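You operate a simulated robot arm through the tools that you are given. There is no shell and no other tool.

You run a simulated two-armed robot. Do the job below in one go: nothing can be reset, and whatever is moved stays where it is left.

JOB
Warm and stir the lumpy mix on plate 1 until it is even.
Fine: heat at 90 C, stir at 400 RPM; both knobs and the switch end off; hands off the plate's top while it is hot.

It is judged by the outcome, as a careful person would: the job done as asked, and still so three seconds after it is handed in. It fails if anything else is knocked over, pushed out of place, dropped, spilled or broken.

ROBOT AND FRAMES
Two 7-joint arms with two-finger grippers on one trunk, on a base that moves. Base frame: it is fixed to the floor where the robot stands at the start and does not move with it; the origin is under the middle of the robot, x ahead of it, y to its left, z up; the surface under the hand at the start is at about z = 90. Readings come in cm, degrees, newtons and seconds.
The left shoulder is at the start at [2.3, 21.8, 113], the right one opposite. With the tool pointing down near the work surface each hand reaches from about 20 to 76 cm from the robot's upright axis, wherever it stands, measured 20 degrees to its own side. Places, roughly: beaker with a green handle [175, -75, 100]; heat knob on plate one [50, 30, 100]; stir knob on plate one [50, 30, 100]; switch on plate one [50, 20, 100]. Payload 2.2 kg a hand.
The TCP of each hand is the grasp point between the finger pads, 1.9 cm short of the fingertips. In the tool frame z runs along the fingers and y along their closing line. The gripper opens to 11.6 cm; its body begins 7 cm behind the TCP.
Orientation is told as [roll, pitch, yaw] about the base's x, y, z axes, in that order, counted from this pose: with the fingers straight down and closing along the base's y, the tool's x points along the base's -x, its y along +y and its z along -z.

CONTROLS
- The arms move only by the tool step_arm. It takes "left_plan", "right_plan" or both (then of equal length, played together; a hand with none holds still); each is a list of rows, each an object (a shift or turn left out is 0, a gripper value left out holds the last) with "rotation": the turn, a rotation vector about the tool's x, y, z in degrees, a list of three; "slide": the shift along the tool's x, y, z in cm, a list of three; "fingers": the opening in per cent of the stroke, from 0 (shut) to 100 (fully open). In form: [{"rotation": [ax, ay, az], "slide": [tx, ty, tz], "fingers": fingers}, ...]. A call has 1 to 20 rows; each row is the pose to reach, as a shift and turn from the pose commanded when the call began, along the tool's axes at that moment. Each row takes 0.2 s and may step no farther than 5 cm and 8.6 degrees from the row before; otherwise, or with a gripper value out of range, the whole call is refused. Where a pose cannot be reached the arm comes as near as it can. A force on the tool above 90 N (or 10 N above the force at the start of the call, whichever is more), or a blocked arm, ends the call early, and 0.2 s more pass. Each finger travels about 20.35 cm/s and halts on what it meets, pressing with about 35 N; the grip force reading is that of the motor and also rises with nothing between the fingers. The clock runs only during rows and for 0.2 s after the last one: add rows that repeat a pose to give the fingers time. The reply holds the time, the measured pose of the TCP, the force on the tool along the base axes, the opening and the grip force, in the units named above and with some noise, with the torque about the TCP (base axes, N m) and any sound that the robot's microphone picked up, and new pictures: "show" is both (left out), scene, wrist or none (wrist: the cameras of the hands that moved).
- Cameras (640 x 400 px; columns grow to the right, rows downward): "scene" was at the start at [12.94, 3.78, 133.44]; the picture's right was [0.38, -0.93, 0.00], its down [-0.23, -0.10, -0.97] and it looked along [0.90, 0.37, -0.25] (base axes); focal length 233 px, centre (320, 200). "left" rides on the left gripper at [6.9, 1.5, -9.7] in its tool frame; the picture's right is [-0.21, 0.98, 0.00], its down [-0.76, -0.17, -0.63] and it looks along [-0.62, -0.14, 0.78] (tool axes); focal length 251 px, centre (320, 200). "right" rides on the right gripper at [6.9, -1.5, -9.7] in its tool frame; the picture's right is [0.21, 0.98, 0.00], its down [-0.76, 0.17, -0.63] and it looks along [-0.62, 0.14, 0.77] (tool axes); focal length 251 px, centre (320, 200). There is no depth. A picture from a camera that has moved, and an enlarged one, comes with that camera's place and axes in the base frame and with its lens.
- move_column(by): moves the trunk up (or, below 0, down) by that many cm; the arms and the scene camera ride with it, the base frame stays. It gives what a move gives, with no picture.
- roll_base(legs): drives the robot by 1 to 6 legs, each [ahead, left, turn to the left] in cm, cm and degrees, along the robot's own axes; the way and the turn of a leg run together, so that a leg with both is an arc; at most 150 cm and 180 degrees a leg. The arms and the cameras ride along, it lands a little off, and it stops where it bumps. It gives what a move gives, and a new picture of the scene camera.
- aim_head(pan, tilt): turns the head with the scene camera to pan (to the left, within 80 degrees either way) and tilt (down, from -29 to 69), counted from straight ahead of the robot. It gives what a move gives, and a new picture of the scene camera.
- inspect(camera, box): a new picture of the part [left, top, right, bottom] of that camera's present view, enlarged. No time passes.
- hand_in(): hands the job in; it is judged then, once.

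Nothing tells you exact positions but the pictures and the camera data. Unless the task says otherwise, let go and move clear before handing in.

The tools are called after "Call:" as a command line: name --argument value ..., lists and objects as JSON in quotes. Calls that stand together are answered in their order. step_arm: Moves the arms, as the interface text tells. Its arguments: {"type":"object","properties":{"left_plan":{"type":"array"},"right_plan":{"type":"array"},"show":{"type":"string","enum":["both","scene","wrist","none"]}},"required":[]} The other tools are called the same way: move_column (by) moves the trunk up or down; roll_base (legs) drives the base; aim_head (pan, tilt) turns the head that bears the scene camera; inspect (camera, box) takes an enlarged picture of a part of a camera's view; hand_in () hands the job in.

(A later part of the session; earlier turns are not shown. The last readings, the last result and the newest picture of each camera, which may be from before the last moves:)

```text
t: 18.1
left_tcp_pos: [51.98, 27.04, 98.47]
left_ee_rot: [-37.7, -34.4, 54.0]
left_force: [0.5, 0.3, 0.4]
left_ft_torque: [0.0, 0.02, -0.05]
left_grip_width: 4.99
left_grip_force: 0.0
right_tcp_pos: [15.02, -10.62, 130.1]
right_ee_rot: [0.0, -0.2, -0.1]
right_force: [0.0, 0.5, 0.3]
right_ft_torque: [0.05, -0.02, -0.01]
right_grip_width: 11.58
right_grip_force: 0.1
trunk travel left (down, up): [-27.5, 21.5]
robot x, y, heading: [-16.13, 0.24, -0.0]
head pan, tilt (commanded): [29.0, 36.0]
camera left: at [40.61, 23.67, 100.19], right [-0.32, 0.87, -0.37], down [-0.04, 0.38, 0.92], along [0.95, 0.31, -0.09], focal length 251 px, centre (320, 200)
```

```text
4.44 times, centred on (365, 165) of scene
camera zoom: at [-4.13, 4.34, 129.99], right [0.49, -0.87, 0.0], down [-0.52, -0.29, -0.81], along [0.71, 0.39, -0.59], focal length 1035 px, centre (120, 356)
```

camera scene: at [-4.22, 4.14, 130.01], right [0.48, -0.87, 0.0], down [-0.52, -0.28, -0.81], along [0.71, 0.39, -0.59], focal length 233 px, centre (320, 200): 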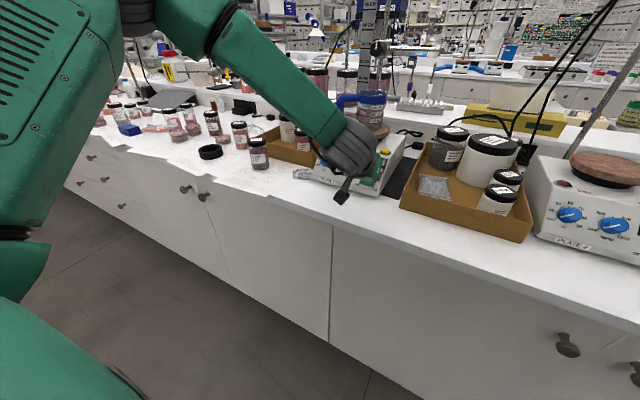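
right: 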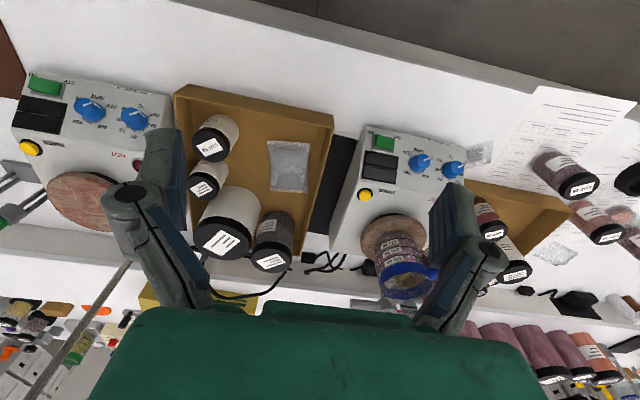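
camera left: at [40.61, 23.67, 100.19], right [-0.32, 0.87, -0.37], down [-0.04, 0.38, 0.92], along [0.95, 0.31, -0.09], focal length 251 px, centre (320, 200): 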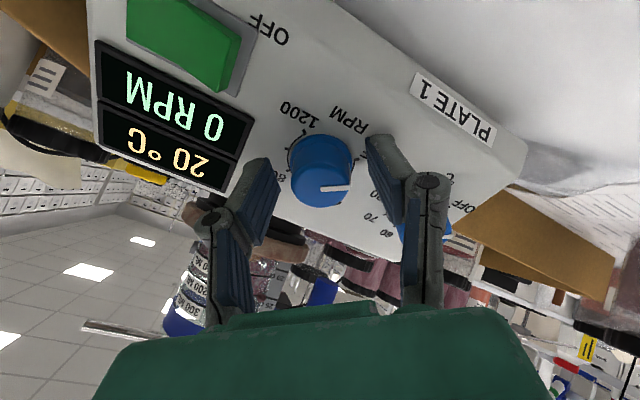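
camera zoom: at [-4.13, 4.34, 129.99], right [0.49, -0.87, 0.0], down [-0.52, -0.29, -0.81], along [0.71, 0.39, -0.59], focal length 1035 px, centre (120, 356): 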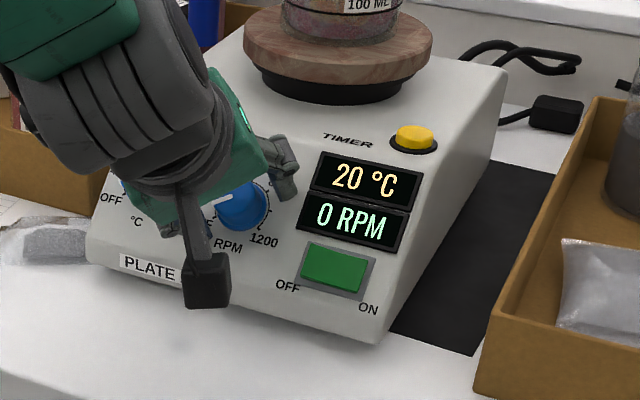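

The fingertips flank the knob about half a centimetre off the panel. Now I'll close on the knob.

Call:
step_arm --left_plan '[{"slide": [0, 0, 0.1], "fingers": 30}, {"slide": [0, 0, 0.1], "fingers": 22}, {"slide": [0, 0, 0.1], "fingers": 10}, {"slide": [0, 0, 0.1], "fingers": 0}, {"slide": [0, 0, 0.1], "fingers": 0}]' --show "wrist"

Call:
inspect --camera "left" --box '[220, 70, 420, 230]'

```text
t: 19.3
left_tcp_pos: [51.95, 27.22, 98.38]
left_ee_rot: [-37.7, -34.3, 54.0]
left_force: [0.0, -0.3, 1.1]
left_ft_torque: [-0.17, 0.15, -0.06]
left_grip_width: 3.06
left_grip_force: 44.6
right_tcp_pos: [14.97, -10.7, 130.09]
right_ee_rot: [0.0, -0.3, 0.0]
right_force: [0.1, -1.0, -0.3]
right_ft_torque: [-0.05, 0.0, 0.0]
right_grip_width: 11.6
right_grip_force: 0.0
trunk travel left (down, up): [-27.5, 21.5]
robot x, y, heading: [-16.24, -0.08, 0.0]
head pan, tilt (commanded): [29.0, 36.0]
camera left: at [40.67, 23.67, 100.13], right [-0.32, 0.87, -0.37], down [-0.04, 0.38, 0.92], along [0.95, 0.31, -0.09], focal length 251 px, centre (320, 200)
```

left: 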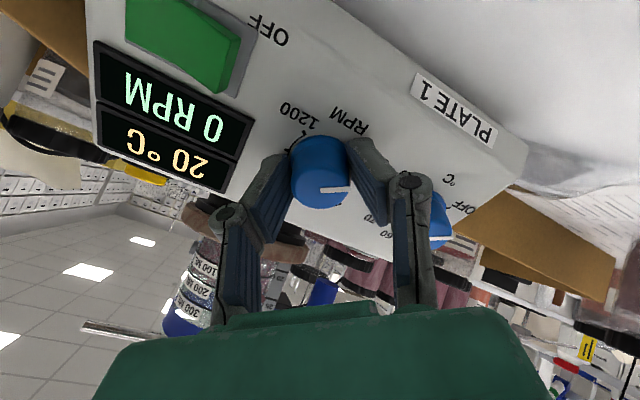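

```text
2.50 times, centred on (320, 150) of left
camera zoom: at [40.67, 23.67, 100.13], right [-0.32, 0.87, -0.37], down [-0.04, 0.38, 0.92], along [0.95, 0.31, -0.09], focal length 629 px, centre (320, 325)
```

zoom: 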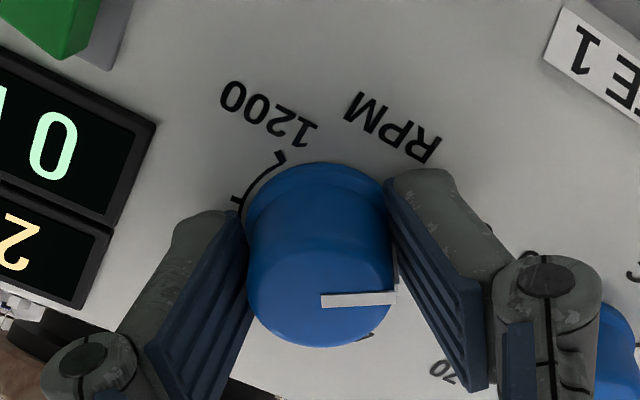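

The fingers hold the knob at 3.06 cm. I'll turn clockwise 40° first and check that the display follows.

Call:
step_arm --left_plan '[{"rotation": [0, 0, 8]}, {"rotation": [0, 0, 16]}, {"rotation": [0, 0, 24]}, {"rotation": [0, 0, 32]}, {"rotation": [0, 0, 40]}, {"rotation": [0, 0, 40]}]' --show "wrist"

Call:
inspect --camera "left" --box '[220, 70, 420, 230]'

Call:
inspect --camera "scene" --box '[310, 120, 420, 210]'

```text
t: 20.7
left_tcp_pos: [52.01, 27.24, 98.35]
left_ee_rot: [-2.0, -49.1, 2.7]
left_force: [0.0, 3.1, 0.8]
left_ft_torque: [0.1, 0.1, 0.11]
left_grip_width: 3.08
left_grip_force: 44.7
right_tcp_pos: [15.12, -10.64, 130.02]
right_ee_rot: [0.1, -0.2, 0.0]
right_force: [0.4, -0.3, -0.3]
right_ft_torque: [-0.02, 0.0, -0.02]
right_grip_width: 11.59
right_grip_force: 0.1
trunk travel left (down, up): [-27.5, 21.5]
robot x, y, heading: [-16.16, -0.07, 0.0]
head pan, tilt (commanded): [29.0, 36.0]
camera left: at [40.12, 28.54, 99.5], right [0.12, 0.98, 0.14], down [0.02, -0.14, 0.99], along [0.99, -0.11, -0.04], focal length 251 px, centre (320, 200)
```

left: 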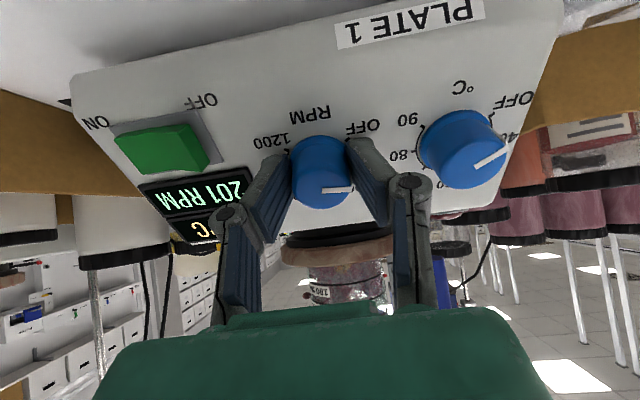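

```text
2.50 times, centred on (320, 150) of left
camera zoom: at [40.12, 28.54, 99.5], right [0.12, 0.98, 0.14], down [0.02, -0.14, 0.99], along [0.99, -0.11, -0.04], focal length 629 px, centre (320, 325)
```

zoom: 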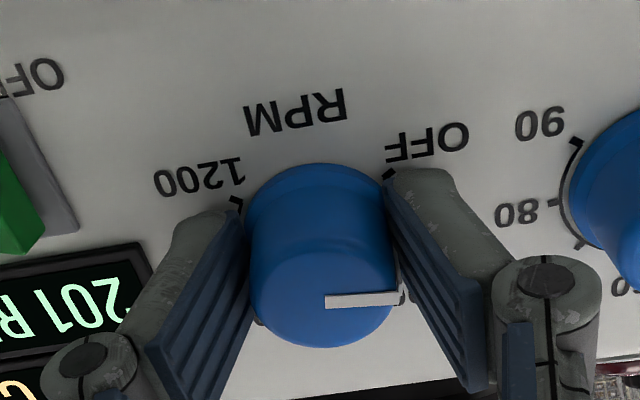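

```text
4.44 times, centred on (365, 165) of scene
camera zoom: at [-4.11, 4.42, 129.99], right [0.49, -0.87, 0.0], down [-0.52, -0.29, -0.81], along [0.71, 0.39, -0.59], focal length 1035 px, centre (120, 356)
```

zoom: 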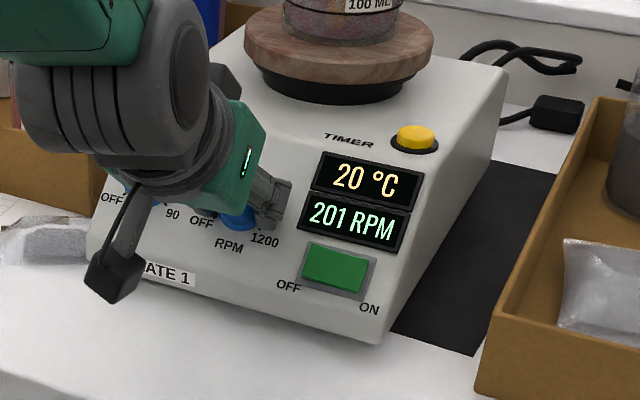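

The display follows: 40° gave 201 RPM, about 5 RPM per degree. I'll turn a further 39.5° toward 400.

Call:
step_arm --left_plan '[{"rotation": [0, 0, 8]}, {"rotation": [0, 0, 16]}, {"rotation": [0, 0, 24]}, {"rotation": [0, 0, 32]}, {"rotation": [0, 0, 39.5]}, {"rotation": [0, 0, 39.5]}]' --show "scene"

Call:
inspect --camera "scene" --box '[310, 120, 420, 210]'

Call:
inspect --camera "left" --box '[220, 70, 420, 230]'

```text
t: 22.1
left_tcp_pos: [52.0, 27.38, 98.39]
left_ee_rot: [35.3, -36.8, -49.6]
left_force: [1.1, 6.5, -1.0]
left_ft_torque: [-0.05, -0.37, -0.08]
left_grip_width: 3.01
left_grip_force: 45.5
right_tcp_pos: [15.12, -10.62, 130.07]
right_ee_rot: [0.0, -0.2, 0.0]
right_force: [-0.4, -0.8, 0.0]
right_ft_torque: [0.04, 0.0, 0.01]
right_grip_width: 11.61
right_grip_force: 0.0
trunk travel left (down, up): [-27.5, 21.5]
robot x, y, heading: [-16.3, 0.04, 0.1]
head pan, tilt (commanded): [29.0, 36.0]
camera scene: at [-4.08, 4.55, 129.98], right [0.49, -0.87, 0.0], down [-0.52, -0.29, -0.81], along [0.71, 0.39, -0.59], focal length 233 px, centre (320, 200)
```

scene: 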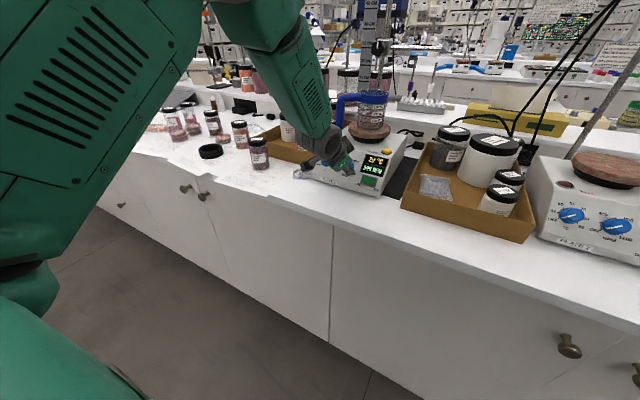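

```text
4.44 times, centred on (365, 165) of scene
camera zoom: at [-4.08, 4.55, 129.98], right [0.49, -0.87, 0.0], down [-0.52, -0.29, -0.81], along [0.71, 0.39, -0.59], focal length 1035 px, centre (120, 356)
```

zoom: 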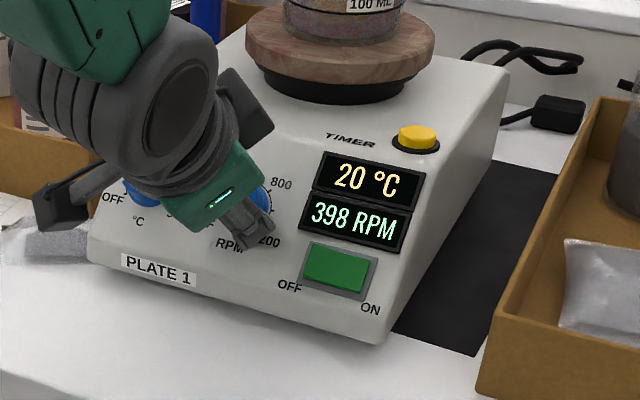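

```text
2.50 times, centred on (320, 150) of left
camera zoom: at [41.72, 32.76, 101.34], right [0.5, 0.64, 0.58], down [-0.15, -0.59, 0.79], along [0.85, -0.48, -0.2], focal length 629 px, centre (320, 325)
```

zoom: 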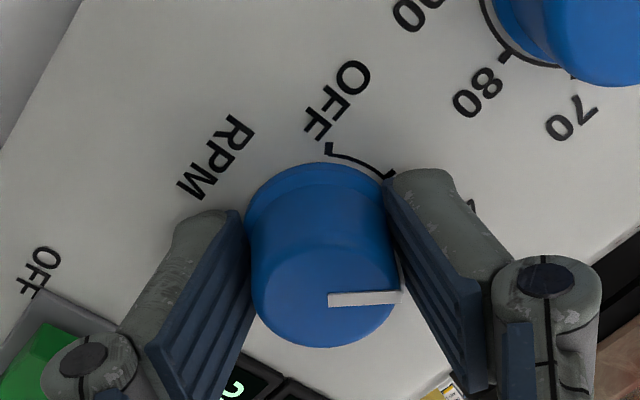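

The display shows 398 RPM. I'll nudge it half a degree, then release and see whether it holds.

Call:
step_arm --left_plan '[{"rotation": [0, 0, 0.4]}, {"rotation": [0, 0, 0.4]}]' --show "none"

Call:
inspect --camera "scene" --box '[350, 140, 400, 180]'

```text
t: 22.7
left_tcp_pos: [52.06, 27.3, 98.37]
left_ee_rot: [35.5, -36.7, -49.8]
left_force: [2.7, 8.2, 1.9]
left_ft_torque: [0.15, 0.18, 0.15]
left_grip_width: 3.05
left_grip_force: 45.2
right_tcp_pos: [15.21, -10.6, 130.13]
right_ee_rot: [-0.1, -0.2, 0.0]
right_force: [0.2, -0.1, 0.8]
right_ft_torque: [0.0, 0.03, 0.0]
right_grip_width: 11.6
right_grip_force: 0.1
trunk travel left (down, up): [-27.5, 21.5]
robot x, y, heading: [-16.06, 0.13, -0.1]
head pan, tilt (commanded): [29.0, 36.0]
```

```text
10.00 times, centred on (375, 160) of scene
camera zoom: at [-4.09, 4.59, 129.98], right [0.49, -0.87, 0.0], down [-0.52, -0.29, -0.81], along [0.71, 0.39, -0.59], focal length 2328 px, centre (-230, 600)
```

zoom: 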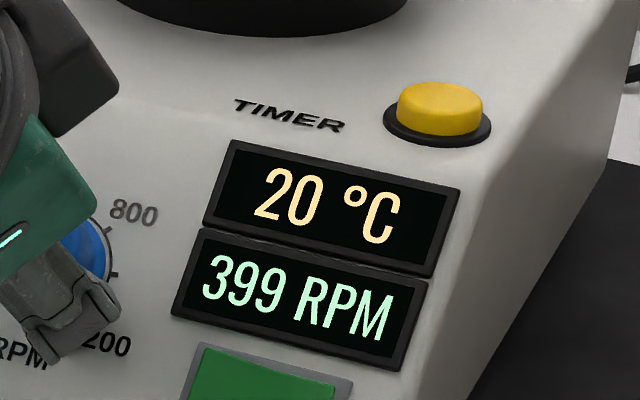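

It holds at 399 RPM. I'll release and back straight off.

Call:
step_arm --left_plan '[{"fingers": 40}, {"fingers": 43}, {"slide": [0, 0, -1.5], "fingers": 43}, {"slide": [0, 0, -3.5], "fingers": 43}, {"slide": [0, 0, -5.5], "fingers": 43}, {"slide": [0, 0, -5.5], "fingers": 43}]' --show "wrist"

Call:
inspect --camera "scene" --box '[310, 120, 420, 210]'

```text
t: 24.1
left_tcp_pos: [47.79, 27.15, 101.97]
left_ee_rot: [35.4, -36.5, -50.0]
left_force: [-0.1, -0.2, 0.2]
left_ft_torque: [0.01, -0.03, -0.04]
left_grip_width: 4.99
left_grip_force: 0.0
right_tcp_pos: [15.15, -10.74, 130.1]
right_ee_rot: [0.2, -0.1, 0.0]
right_force: [0.6, 0.4, -0.3]
right_ft_torque: [-0.01, -0.01, -0.01]
right_grip_width: 11.6
right_grip_force: 0.0
trunk travel left (down, up): [-27.5, 21.5]
robot x, y, heading: [-16.24, 0.27, -0.2]
head pan, tilt (commanded): [29.0, 36.0]
camera left: at [37.52, 32.55, 104.99], right [0.5, 0.64, 0.58], down [-0.15, -0.6, 0.79], along [0.85, -0.49, -0.2], focal length 251 px, centre (320, 200)
```

left: 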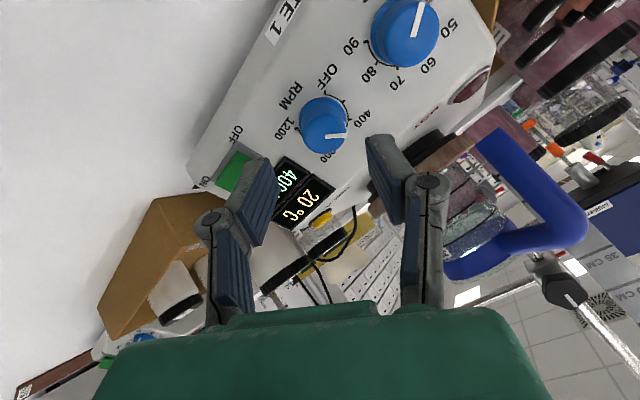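

```text
4.44 times, centred on (365, 165) of scene
camera zoom: at [-4.12, 4.27, 129.99], right [0.49, -0.87, 0.0], down [-0.52, -0.28, -0.81], along [0.71, 0.39, -0.59], focal length 1035 px, centre (120, 356)
```

zoom: 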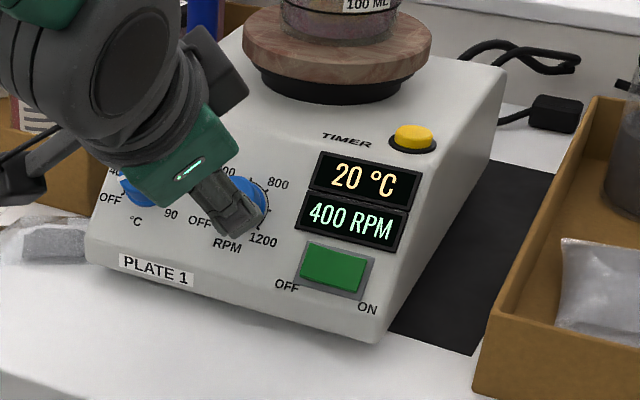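

The display shows exactly 400 RPM. Now I'll move to the heat knob, 7.1 cm to the left, turning the hand back to about -62° for a long clockwise stroke.

Call:
step_arm --left_plan '[{"slide": [1.09, 1.4, 0], "rotation": [0, 0, -8.3]}, {"slide": [2.18, 2.8, 0], "rotation": [0, 0, -16.6]}, {"slide": [3.27, 4.2, 0], "rotation": [0, 0, -25]}, {"slide": [4.36, 5.6, 0], "rotation": [0, 0, -33.3]}, {"slide": [4.36, 5.6, 0], "rotation": [0, 0, -41.6]}, {"slide": [4.36, 5.6, 0], "rotation": [0, 0, -50]}, {"slide": [4.36, 5.6, 0], "rotation": [0, 0, -58.3]}, {"slide": [4.36, 5.6, 0], "rotation": [0, 0, -66.6]}, {"slide": [4.36, 5.6, 0], "rotation": [0, 0, -75]}, {"slide": [4.36, 5.6, 0], "rotation": [0, 0, -83.3]}, {"slide": [4.36, 5.6, 0], "rotation": [0, 0, -91.6]}, {"slide": [4.36, 5.6, 0], "rotation": [0, 0, -100]}, {"slide": [4.36, 5.6, 0], "rotation": [0, 0, -100]}]' --show "both"

Call:
inspect --camera "left" --box '[220, 50, 420, 210]'

Call:
inspect --camera "scene" --box '[310, 80, 420, 210]'

```text
t: 26.9
left_tcp_pos: [47.81, 34.3, 101.9]
left_ee_rot: [-45.6, -20.7, 71.1]
left_force: [0.7, -0.3, 0.2]
left_ft_torque: [0.03, -0.01, 0.01]
left_grip_width: 4.99
left_grip_force: 0.0
right_tcp_pos: [15.16, -10.65, 130.03]
right_ee_rot: [0.1, -0.2, 0.0]
right_force: [0.3, -0.2, -0.1]
right_ft_torque: [0.0, -0.01, 0.01]
right_grip_width: 11.61
right_grip_force: 0.0
trunk travel left (down, up): [-27.5, 21.5]
robot x, y, heading: [-16.04, -0.1, -0.2]
head pan, tilt (commanded): [29.0, 36.0]
camera scene: at [-4.16, 4.41, 129.99], right [0.49, -0.87, 0.0], down [-0.52, -0.29, -0.81], along [0.71, 0.39, -0.59], focal length 233 px, centre (320, 200)
camera left: at [37.49, 28.9, 104.91], right [-0.5, 0.65, -0.58], down [-0.15, 0.59, 0.79], along [0.85, 0.48, -0.2], focal length 251 px, centre (320, 200)
```

scene: 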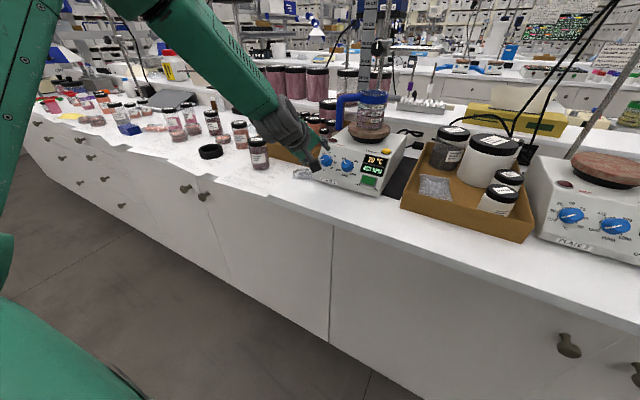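
left: 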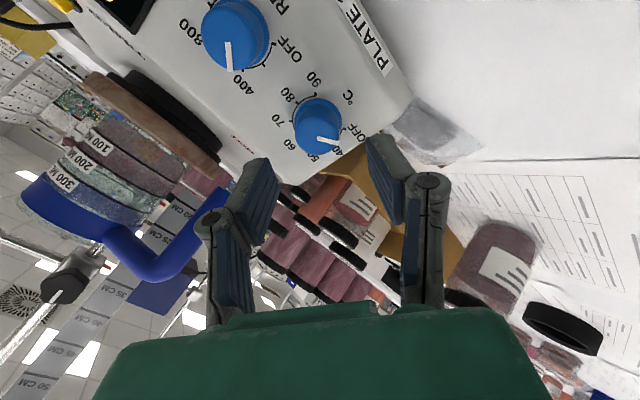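

```text
2.50 times, centred on (320, 130) of left
camera zoom: at [37.49, 28.9, 104.91], right [-0.5, 0.65, -0.58], down [-0.15, 0.59, 0.79], along [0.85, 0.48, -0.2], focal length 629 px, centre (320, 375)
```

zoom: 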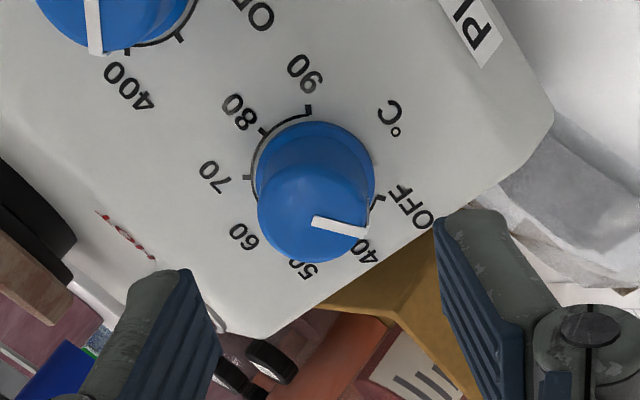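

```text
3.08 times, centred on (365, 145) of scene
camera zoom: at [-4.16, 4.41, 129.99], right [0.49, -0.87, 0.0], down [-0.52, -0.29, -0.81], along [0.71, 0.39, -0.59], focal length 716 px, centre (182, 369)
```

zoom: 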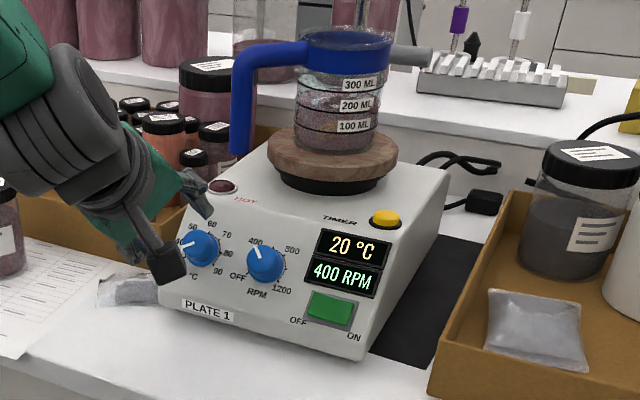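

The heat knob is centred on the tool axis at the same standoff. I'll advance 5.5 cm as before and close on it.

Call:
step_arm --left_plan '[{"slide": [0, -0.05, 1.5]}, {"slide": [0, -0.05, 3]}, {"slide": [0, -0.05, 4.5]}, {"slide": [0, -0.05, 5.5]}, {"slide": [0, -0.05, 5.5], "fingers": 30}, {"slide": [0, -0.05, 5.5], "fingers": 20}, {"slide": [0, -0.05, 5.5], "fingers": 0}, {"slide": [0, -0.05, 5.5], "fingers": 0}]' --show "wrist"

Call:
inspect --camera "left" --box '[220, 70, 420, 230]'

Call:
inspect --camera "scene" --box '[310, 80, 420, 210]'

```text
t: 28.7
left_tcp_pos: [52.21, 34.38, 98.5]
left_ee_rot: [-45.7, -20.9, 71.0]
left_force: [6.5, -1.3, 2.7]
left_ft_torque: [-0.31, 0.09, -0.32]
left_grip_width: 3.06
left_grip_force: 45.0
right_tcp_pos: [15.22, -10.64, 130.05]
right_ee_rot: [0.1, -0.2, 0.0]
right_force: [0.9, -0.5, 0.0]
right_ft_torque: [-0.02, -0.01, -0.04]
right_grip_width: 11.59
right_grip_force: 0.0
trunk travel left (down, up): [-27.5, 21.5]
robot x, y, heading: [-16.35, -0.24, -0.0]
head pan, tilt (commanded): [29.0, 36.0]
camera left: at [41.78, 28.85, 101.37], right [-0.5, 0.65, -0.58], down [-0.15, 0.59, 0.79], along [0.85, 0.48, -0.19], focal length 251 px, centre (320, 200)
```

left: 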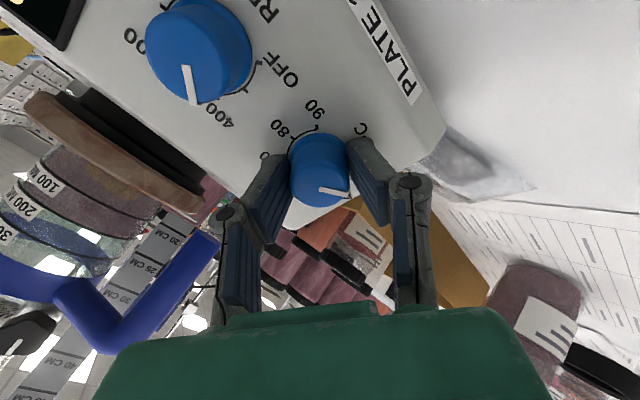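

```text
2.50 times, centred on (320, 150) of left
camera zoom: at [41.78, 28.85, 101.37], right [-0.5, 0.65, -0.58], down [-0.15, 0.59, 0.79], along [0.85, 0.48, -0.19], focal length 629 px, centre (320, 325)
```

zoom: 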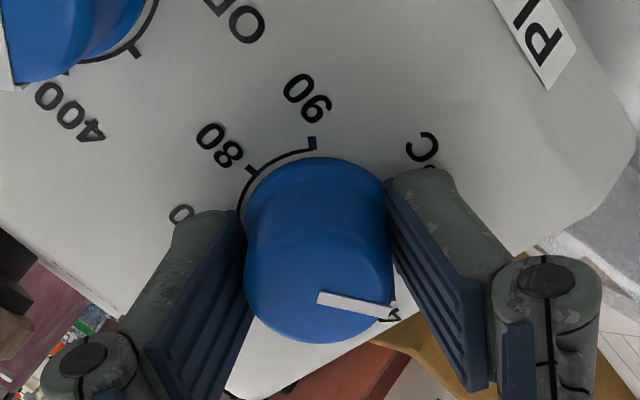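

```text
3.08 times, centred on (365, 145) of scene
camera zoom: at [-4.03, 4.36, 129.99], right [0.48, -0.87, 0.0], down [-0.52, -0.29, -0.81], along [0.7, 0.39, -0.59], focal length 716 px, centre (182, 369)
```

zoom: 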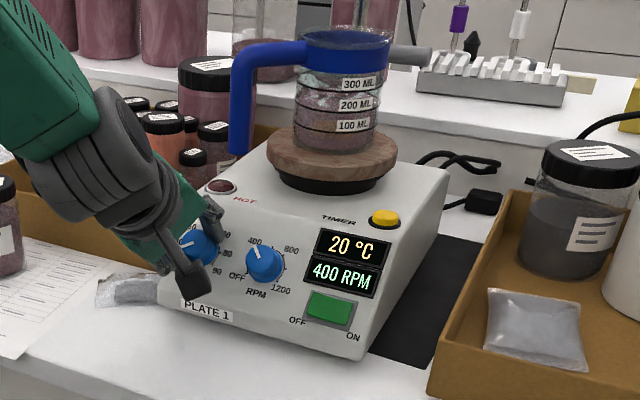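

The knob is gripped. I'll turn the heat knob 125° clockwise as the first half of its travel.

Call:
step_arm --left_plan '[{"rotation": [0, 0, 7.8]}, {"rotation": [0, 0, 15.6]}, {"rotation": [0, 0, 23.4]}, {"rotation": [0, 0, 31.2]}, {"rotation": [0, 0, 39]}, {"rotation": [0, 0, 46.8]}, {"rotation": [0, 0, 54.6]}, {"rotation": [0, 0, 62.4]}, {"rotation": [0, 0, 70.2]}, {"rotation": [0, 0, 78]}, {"rotation": [0, 0, 85.8]}, {"rotation": [0, 0, 93.6]}, {"rotation": [0, 0, 101.4]}, {"rotation": [0, 0, 109.2]}, {"rotation": [0, 0, 117]}, {"rotation": [0, 0, 124.8]}, {"rotation": [0, 0, 124.8]}]' --show "both"

Call:
inspect --camera "left" --box '[220, 70, 420, 230]'

Call:
inspect --camera "scene" --box '[310, 80, 420, 210]'

```text
t: 32.3
left_tcp_pos: [51.97, 34.41, 98.4]
left_ee_rot: [46.0, -20.2, -71.4]
left_force: [4.2, 3.4, 6.9]
left_ft_torque: [-0.24, -0.42, -0.28]
left_grip_width: 3.06
left_grip_force: 45.1
right_tcp_pos: [15.09, -10.61, 130.06]
right_ee_rot: [0.0, -0.2, 0.0]
right_force: [0.0, 0.3, -0.9]
right_ft_torque: [-0.03, 0.01, -0.01]
right_grip_width: 11.58
right_grip_force: 0.1
trunk travel left (down, up): [-27.5, 21.5]
robot x, y, heading: [-16.38, -0.25, -0.1]
head pan, tilt (commanded): [29.0, 36.0]
camera scene: at [-4.15, 4.43, 130.0], right [0.49, -0.87, 0.0], down [-0.52, -0.29, -0.81], along [0.71, 0.39, -0.59], focal length 233 px, centre (320, 200)
camera left: at [43.5, 41.18, 103.51], right [0.63, 0.26, 0.73], down [-0.35, -0.75, 0.56], along [0.69, -0.61, -0.38], focal length 251 px, centre (320, 200)
```

scene: 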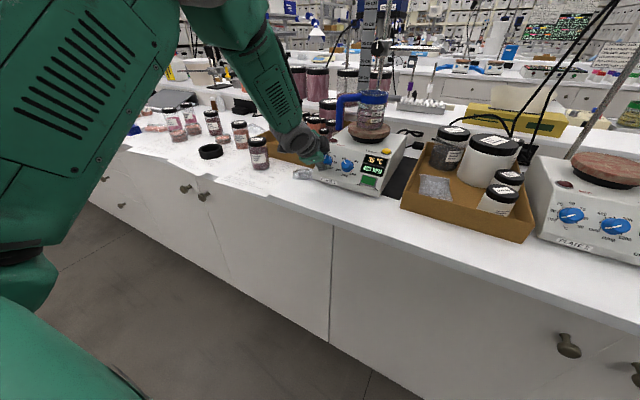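
left: 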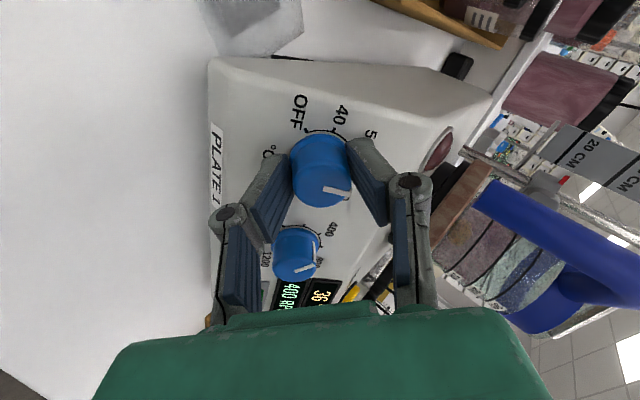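

```text
2.50 times, centred on (320, 150) of left
camera zoom: at [43.5, 41.18, 103.51], right [0.63, 0.26, 0.73], down [-0.35, -0.75, 0.56], along [0.69, -0.61, -0.38], focal length 629 px, centre (320, 325)
```

zoom: 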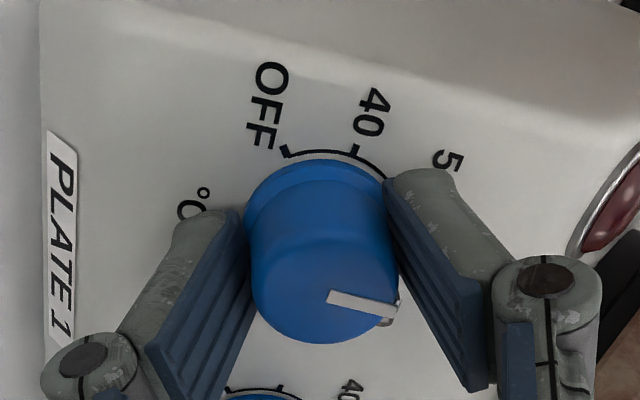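

```text
3.08 times, centred on (365, 145) of scene
camera zoom: at [-4.15, 4.43, 130.0], right [0.49, -0.87, 0.0], down [-0.52, -0.29, -0.81], along [0.71, 0.39, -0.59], focal length 716 px, centre (182, 369)
```

zoom: 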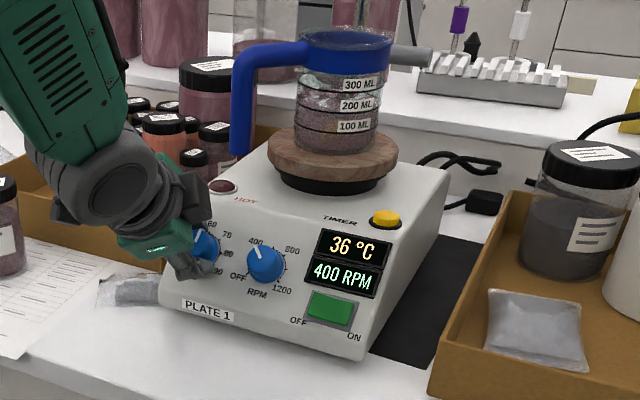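

The plate is now warming (36 °C shown) with stirring steady at 400. I'll release, back off a little and rotate the hand back for the second stroke.

Call:
step_arm --left_plan '[{"fingers": 40}, {"fingers": 43}, {"slide": [0, 0, -1.6], "fingers": 43}, {"slide": [0, 0, -3.2], "fingers": 43}, {"slide": [0, 0, -3.2], "rotation": [0, 0, -8.2]}, {"slide": [0, 0, -3.2], "rotation": [0, 0, -16.4]}, {"slide": [0, 0, -3.2], "rotation": [0, 0, -24.6]}, {"slide": [0, 0, -3.2], "rotation": [0, 0, -32.8]}, {"slide": [0, 0, -3.2], "rotation": [0, 0, -41]}, {"slide": [0, 0, -3.2], "rotation": [0, 0, -49.2]}, {"slide": [0, 0, -3.2], "rotation": [0, 0, -57.4]}, {"slide": [0, 0, -3.2], "rotation": [0, 0, -65.6]}, {"slide": [0, 0, -3.2], "rotation": [0, 0, -73.8]}, {"slide": [0, 0, -3.2], "rotation": [0, 0, -82]}, {"slide": [0, 0, -3.2], "rotation": [0, 0, -90.2]}, {"slide": [0, 0, -3.2], "rotation": [0, 0, -98.4]}, {"slide": [0, 0, -3.2], "rotation": [0, 0, -106.6]}, {"slide": [0, 0, -3.2], "rotation": [0, 0, -114.8]}, {"slide": [0, 0, -3.2], "rotation": [0, 0, -120]}, {"slide": [0, 0, -3.2], "rotation": [0, 0, -120]}]' --show "wrist"

Call:
inspect --camera "left" --box '[220, 50, 420, 210]'

Call:
inspect --camera "scene" --box '[310, 80, 420, 210]'

```text
t: 36.5
left_tcp_pos: [49.59, 34.39, 100.6]
left_ee_rot: [-44.2, -24.3, 67.4]
left_force: [0.5, -0.1, 0.1]
left_ft_torque: [0.02, 0.01, 0.02]
left_grip_width: 5.01
left_grip_force: 0.0
right_tcp_pos: [15.14, -10.68, 130.05]
right_ee_rot: [0.1, -0.2, -0.1]
right_force: [0.1, 0.5, 0.5]
right_ft_torque: [-0.01, 0.01, -0.01]
right_grip_width: 11.61
right_grip_force: 0.1
trunk travel left (down, up): [-27.5, 21.5]
robot x, y, heading: [-16.35, -0.01, -0.0]
head pan, tilt (commanded): [29.0, 36.0]
camera left: at [38.99, 29.33, 103.14], right [-0.46, 0.71, -0.53], down [-0.12, 0.55, 0.83], along [0.88, 0.45, -0.17], focal length 251 px, centre (320, 200)
```

left: 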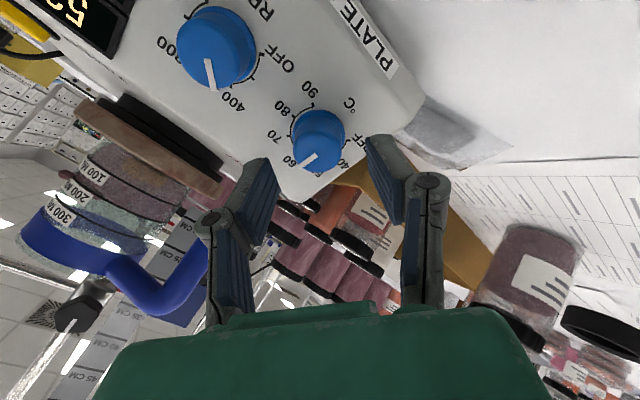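

```text
2.50 times, centred on (320, 130) of left
camera zoom: at [38.99, 29.33, 103.14], right [-0.46, 0.71, -0.53], down [-0.12, 0.55, 0.83], along [0.88, 0.45, -0.17], focal length 629 px, centre (320, 375)
```

zoom: 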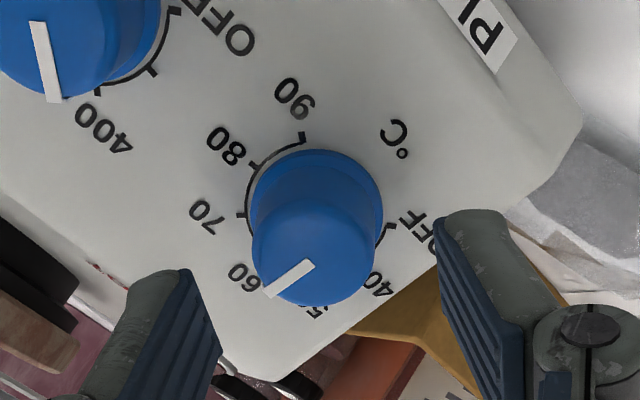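

```text
3.08 times, centred on (365, 145) of scene
camera zoom: at [-4.14, 4.4, 129.99], right [0.49, -0.87, 0.0], down [-0.52, -0.29, -0.81], along [0.71, 0.39, -0.59], focal length 716 px, centre (182, 369)
```

zoom: 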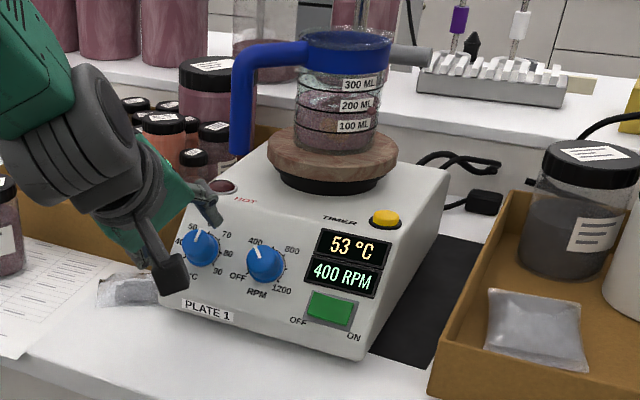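

The heat pointer is now at about 60 and the hand is ready for the second stroke. I'll advance, grip and turn another 115°.

Call:
step_arm --left_plan '[{"slide": [0, -0.05, 1.6]}, {"slide": [0, -0.05, 3.2]}, {"slide": [0, -0.05, 3.2], "fingers": 30}, {"slide": [0, -0.05, 3.2], "fingers": 20}, {"slide": [0, -0.05, 3.2], "fingers": 0}, {"slide": [0, -0.05, 3.2], "fingers": 0}]' --show "none"

Call:
step_arm --left_plan '[{"rotation": [0, 0, 7.8]}, {"rotation": [0, 0, 15.6]}, {"rotation": [0, 0, 23.4]}, {"rotation": [0, 0, 31.2]}, {"rotation": [0, 0, 39]}, {"rotation": [0, 0, 46.8]}, {"rotation": [0, 0, 54.6]}, {"rotation": [0, 0, 62.4]}, {"rotation": [0, 0, 70.2]}, {"rotation": [0, 0, 78]}, {"rotation": [0, 0, 85.8]}, {"rotation": [0, 0, 93.6]}, {"rotation": [0, 0, 101.4]}, {"rotation": [0, 0, 108]}, {"rotation": [0, 0, 112]}, {"rotation": [0, 0, 112]}]' --show "wrist"

Call:
inspect --camera "left" --box '[220, 70, 420, 230]'

Call:
inspect --camera "scene" --box '[310, 80, 420, 210]'

```text
t: 37.9
left_tcp_pos: [52.1, 34.29, 98.63]
left_ee_rot: [-44.3, -24.1, 67.3]
left_force: [4.0, -0.8, 2.1]
left_ft_torque: [-0.22, 0.16, -0.23]
left_grip_width: 3.07
left_grip_force: 45.0
right_tcp_pos: [15.14, -10.73, 130.09]
right_ee_rot: [0.1, -0.2, 0.0]
right_force: [-0.4, -0.2, 0.2]
right_ft_torque: [-0.02, -0.03, -0.02]
right_grip_width: 11.59
right_grip_force: 0.1
trunk travel left (down, up): [-27.5, 21.5]
robot x, y, heading: [-16.29, 0.16, 0.0]
head pan, tilt (commanded): [29.0, 36.0]
```

```text
t: 41.3
left_tcp_pos: [52.14, 34.32, 98.47]
left_ee_rot: [43.4, -25.7, -65.3]
left_force: [3.3, 2.1, 1.2]
left_ft_torque: [-0.3, -0.32, -0.34]
left_grip_width: 3.0
left_grip_force: 45.3
right_tcp_pos: [15.14, -10.56, 130.11]
right_ee_rot: [0.1, -0.2, 0.0]
right_force: [0.8, -0.2, -0.4]
right_ft_torque: [-0.01, 0.01, 0.02]
right_grip_width: 11.6
right_grip_force: 0.1
trunk travel left (down, up): [-27.5, 21.5]
robot x, y, heading: [-16.06, -0.16, -0.1]
head pan, tilt (commanded): [29.0, 36.0]
camera left: at [42.93, 40.82, 102.8], right [0.6, 0.39, 0.7], down [-0.28, -0.72, 0.64], along [0.75, -0.58, -0.32], focal length 251 px, centre (320, 200)
```

left: 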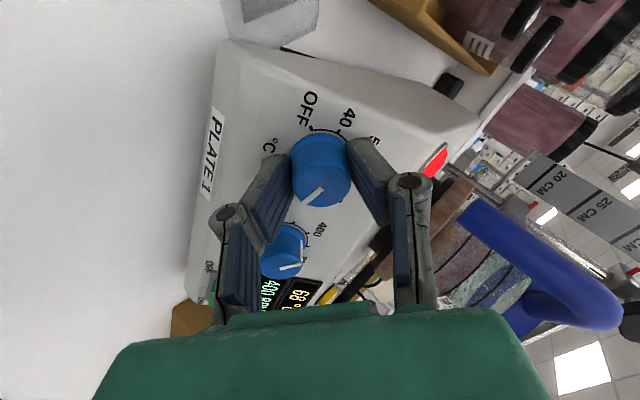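

```text
2.50 times, centred on (320, 150) of left
camera zoom: at [42.93, 40.82, 102.8], right [0.6, 0.39, 0.7], down [-0.28, -0.72, 0.64], along [0.75, -0.58, -0.32], focal length 629 px, centre (320, 325)
```

zoom: 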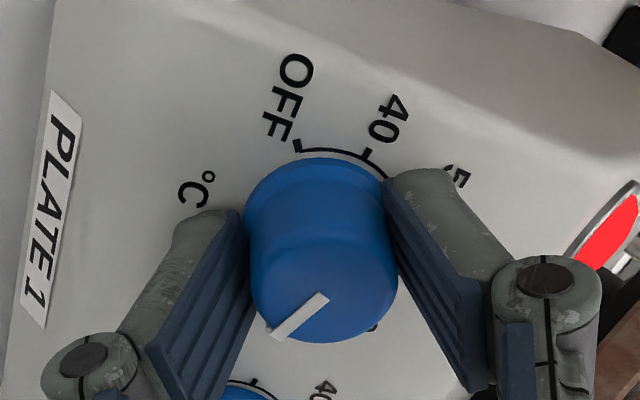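

```text
3.08 times, centred on (365, 145) of scene
camera zoom: at [-4.09, 4.43, 129.99], right [0.49, -0.87, 0.0], down [-0.52, -0.29, -0.81], along [0.71, 0.39, -0.59], focal length 716 px, centre (182, 369)
```

zoom: 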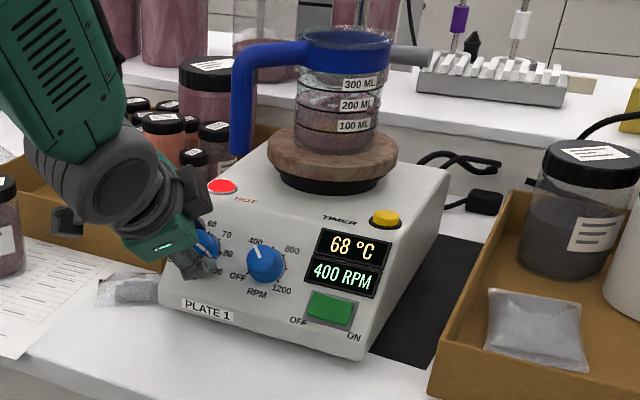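

The HOT lamp is now lit at 68 °C, and I'm keeping well away from the top. I'll add the last 3° to reach the 90 mark, release and check the pointer.

Call:
step_arm --left_plan '[{"rotation": [0, 0, 1.6]}, {"rotation": [0, 0, 3.2]}, {"rotation": [0, 0, 3.2]}, {"rotation": [0, 0, 3.2], "fingers": 40}, {"rotation": [0, 0, 3.2], "fingers": 43}, {"rotation": [0, 0, 3.2], "slide": [0, 0, -1.6]}, {"rotation": [0, 0, 3.2], "slide": [0, 0, -3.6]}, {"rotation": [0, 0, 3.2], "slide": [0, 0, -5.5]}, {"rotation": [0, 0, 3.2], "slide": [0, 0, -5.5]}]' --show "wrist"

Call:
inspect --camera "left" --box '[240, 60, 400, 190]'

Call:
inspect --camera "scene" --box '[310, 80, 420, 210]'

```text
t: 43.3
left_tcp_pos: [48.04, 34.27, 102.05]
left_ee_rot: [44.5, -23.5, -67.8]
left_force: [-0.4, 0.6, -0.6]
left_ft_torque: [0.0, -0.02, -0.05]
left_grip_width: 4.97
left_grip_force: 0.1
right_tcp_pos: [15.17, -10.72, 130.12]
right_ee_rot: [0.0, -0.1, 0.0]
right_force: [-0.8, -0.7, -0.4]
right_ft_torque: [0.0, 0.01, -0.01]
right_grip_width: 11.59
right_grip_force: 0.0
trunk travel left (down, up): [-27.5, 21.5]
robot x, y, heading: [-15.98, -0.05, -0.1]
head pan, tilt (commanded): [29.0, 36.0]
camera left: at [39.06, 40.92, 106.64], right [0.62, 0.34, 0.71], down [-0.31, -0.73, 0.61], along [0.73, -0.59, -0.35], focal length 251 px, centre (320, 200)
```

left: 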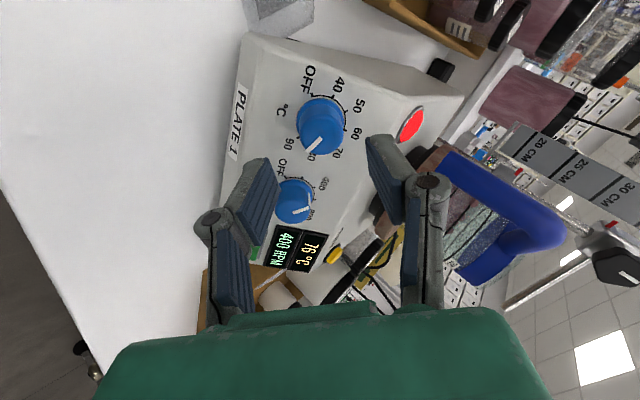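

```text
3.08 times, centred on (320, 125) of left
camera zoom: at [39.06, 40.92, 106.64], right [0.62, 0.34, 0.71], down [-0.31, -0.73, 0.61], along [0.73, -0.59, -0.35], focal length 774 px, centre (320, 431)
```

zoom: 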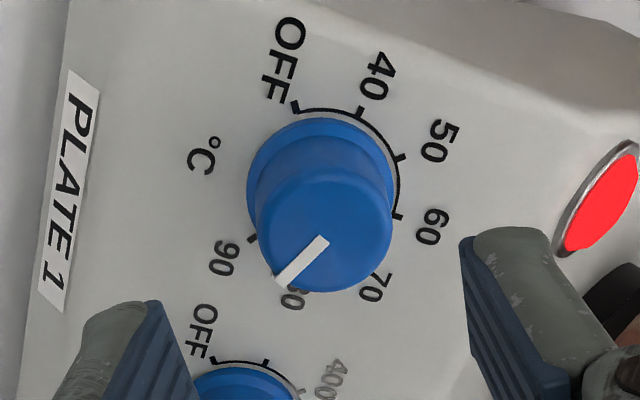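

```text
3.08 times, centred on (365, 145) of scene
camera zoom: at [-4.12, 4.35, 129.99], right [0.49, -0.87, 0.0], down [-0.52, -0.29, -0.81], along [0.71, 0.39, -0.59], focal length 716 px, centre (182, 369)
```

zoom: 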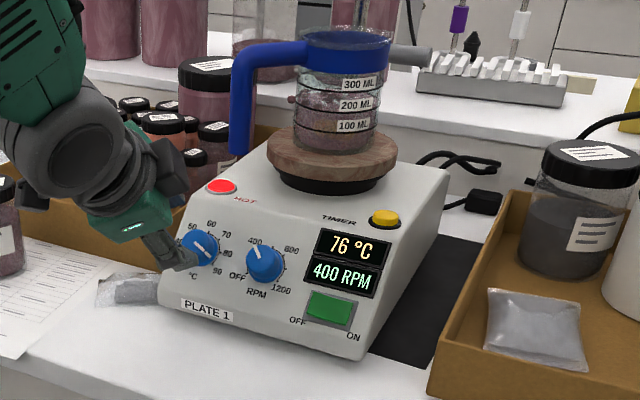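

The pointer is near 90 and the temperature is climbing (76 °C). I'll zoom in to check whether it's exactly on the mark.

Call:
inspect --camera "left" --box '[280, 80, 370, 165]'

Call:
inspect --camera "scene" --box '[310, 145, 370, 195]'

```text
4.71 times, centred on (325, 122) of left
camera zoom: at [39.06, 40.92, 106.64], right [0.62, 0.34, 0.71], down [-0.31, -0.73, 0.61], along [0.73, -0.59, -0.35], focal length 1183 px, centre (296, 565)
```

zoom: 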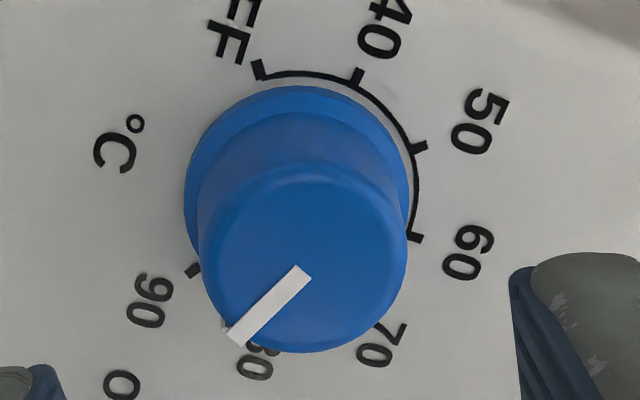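

```text
8.00 times, centred on (340, 170) of scene
camera zoom: at [-4.12, 4.35, 129.99], right [0.49, -0.87, 0.0], down [-0.52, -0.29, -0.81], along [0.71, 0.39, -0.59], focal length 1862 px, centre (160, 440)
```

zoom: 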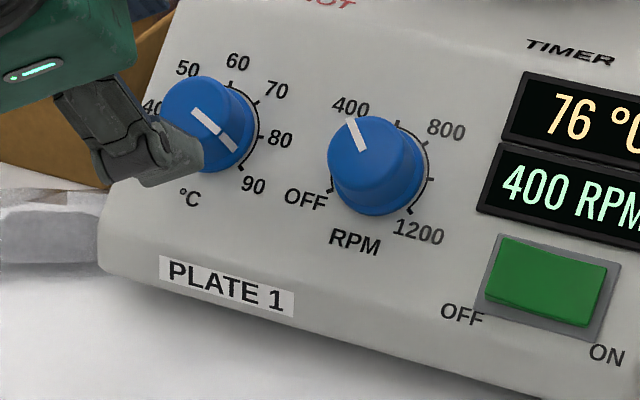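

The pointer reads 90 within what I can measure. I'll hold the hand clear in front of the panel and watch the temperature settle and the mix change.

Call:
step_arm --left_plan '[{"slide": [0, 0, -1]}, {"slide": [0, 0, -2]}, {"slide": [0, 0, -2]}, {"slide": [0, 0, -2]}, {"slide": [0, 0, -2]}, {"slide": [0, 0, -2]}, {"slide": [0, 0, -2]}, {"slide": [0, 0, -2]}, {"slide": [0, 0, -2]}, {"slide": [0, 0, -2]}, {"slide": [0, 0, -2]}, {"slide": [0, 0, -2]}, {"slide": [0, 0, -2]}, {"slide": [0, 0, -2]}, {"slide": [0, 0, -2]}, {"slide": [0, 0, -2]}, {"slide": [0, 0, -2]}, {"slide": [0, 0, -2]}, {"slide": [0, 0, -2]}, {"slide": [0, 0, -2]}]' --show "none"

Call:
inspect --camera "scene" --box '[310, 80, 420, 210]'

Call:
inspect --camera "scene" --box '[330, 80, 400, 140]'

```text
t: 47.5
left_tcp_pos: [46.41, 34.31, 103.44]
left_ee_rot: [44.4, -23.6, -67.7]
left_force: [0.5, 0.4, 0.4]
left_ft_torque: [0.0, 0.01, 0.0]
left_grip_width: 4.98
left_grip_force: 0.1
right_tcp_pos: [15.01, -10.7, 130.04]
right_ee_rot: [0.1, -0.2, 0.0]
right_force: [0.6, 0.0, -0.3]
right_ft_torque: [0.01, -0.02, -0.02]
right_grip_width: 11.59
right_grip_force: 0.0
trunk travel left (down, up): [-27.5, 21.5]
robot x, y, heading: [-16.24, -0.34, 0.1]
head pan, tilt (commanded): [29.0, 36.0]
```

```text
3.08 times, centred on (365, 145) of scene
camera zoom: at [-4.17, 4.36, 130.0], right [0.49, -0.87, 0.0], down [-0.52, -0.29, -0.81], along [0.71, 0.39, -0.59], focal length 716 px, centre (182, 369)
```

zoom: 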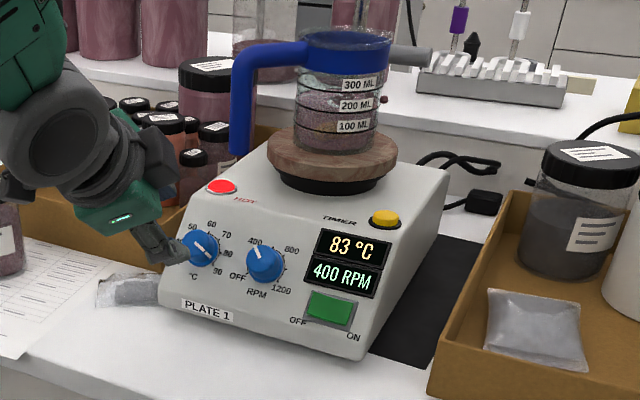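

```text
6.67 times, centred on (365, 110) of scene
camera zoom: at [-4.17, 4.36, 130.0], right [0.49, -0.87, 0.0], down [-0.52, -0.29, -0.81], along [0.71, 0.39, -0.59], focal length 1552 px, centre (20, 800)
```

zoom: 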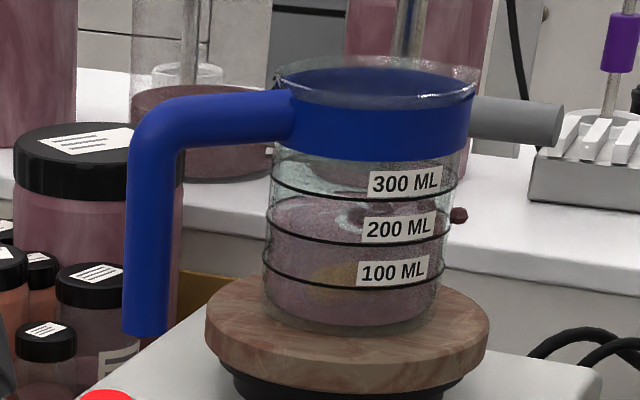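

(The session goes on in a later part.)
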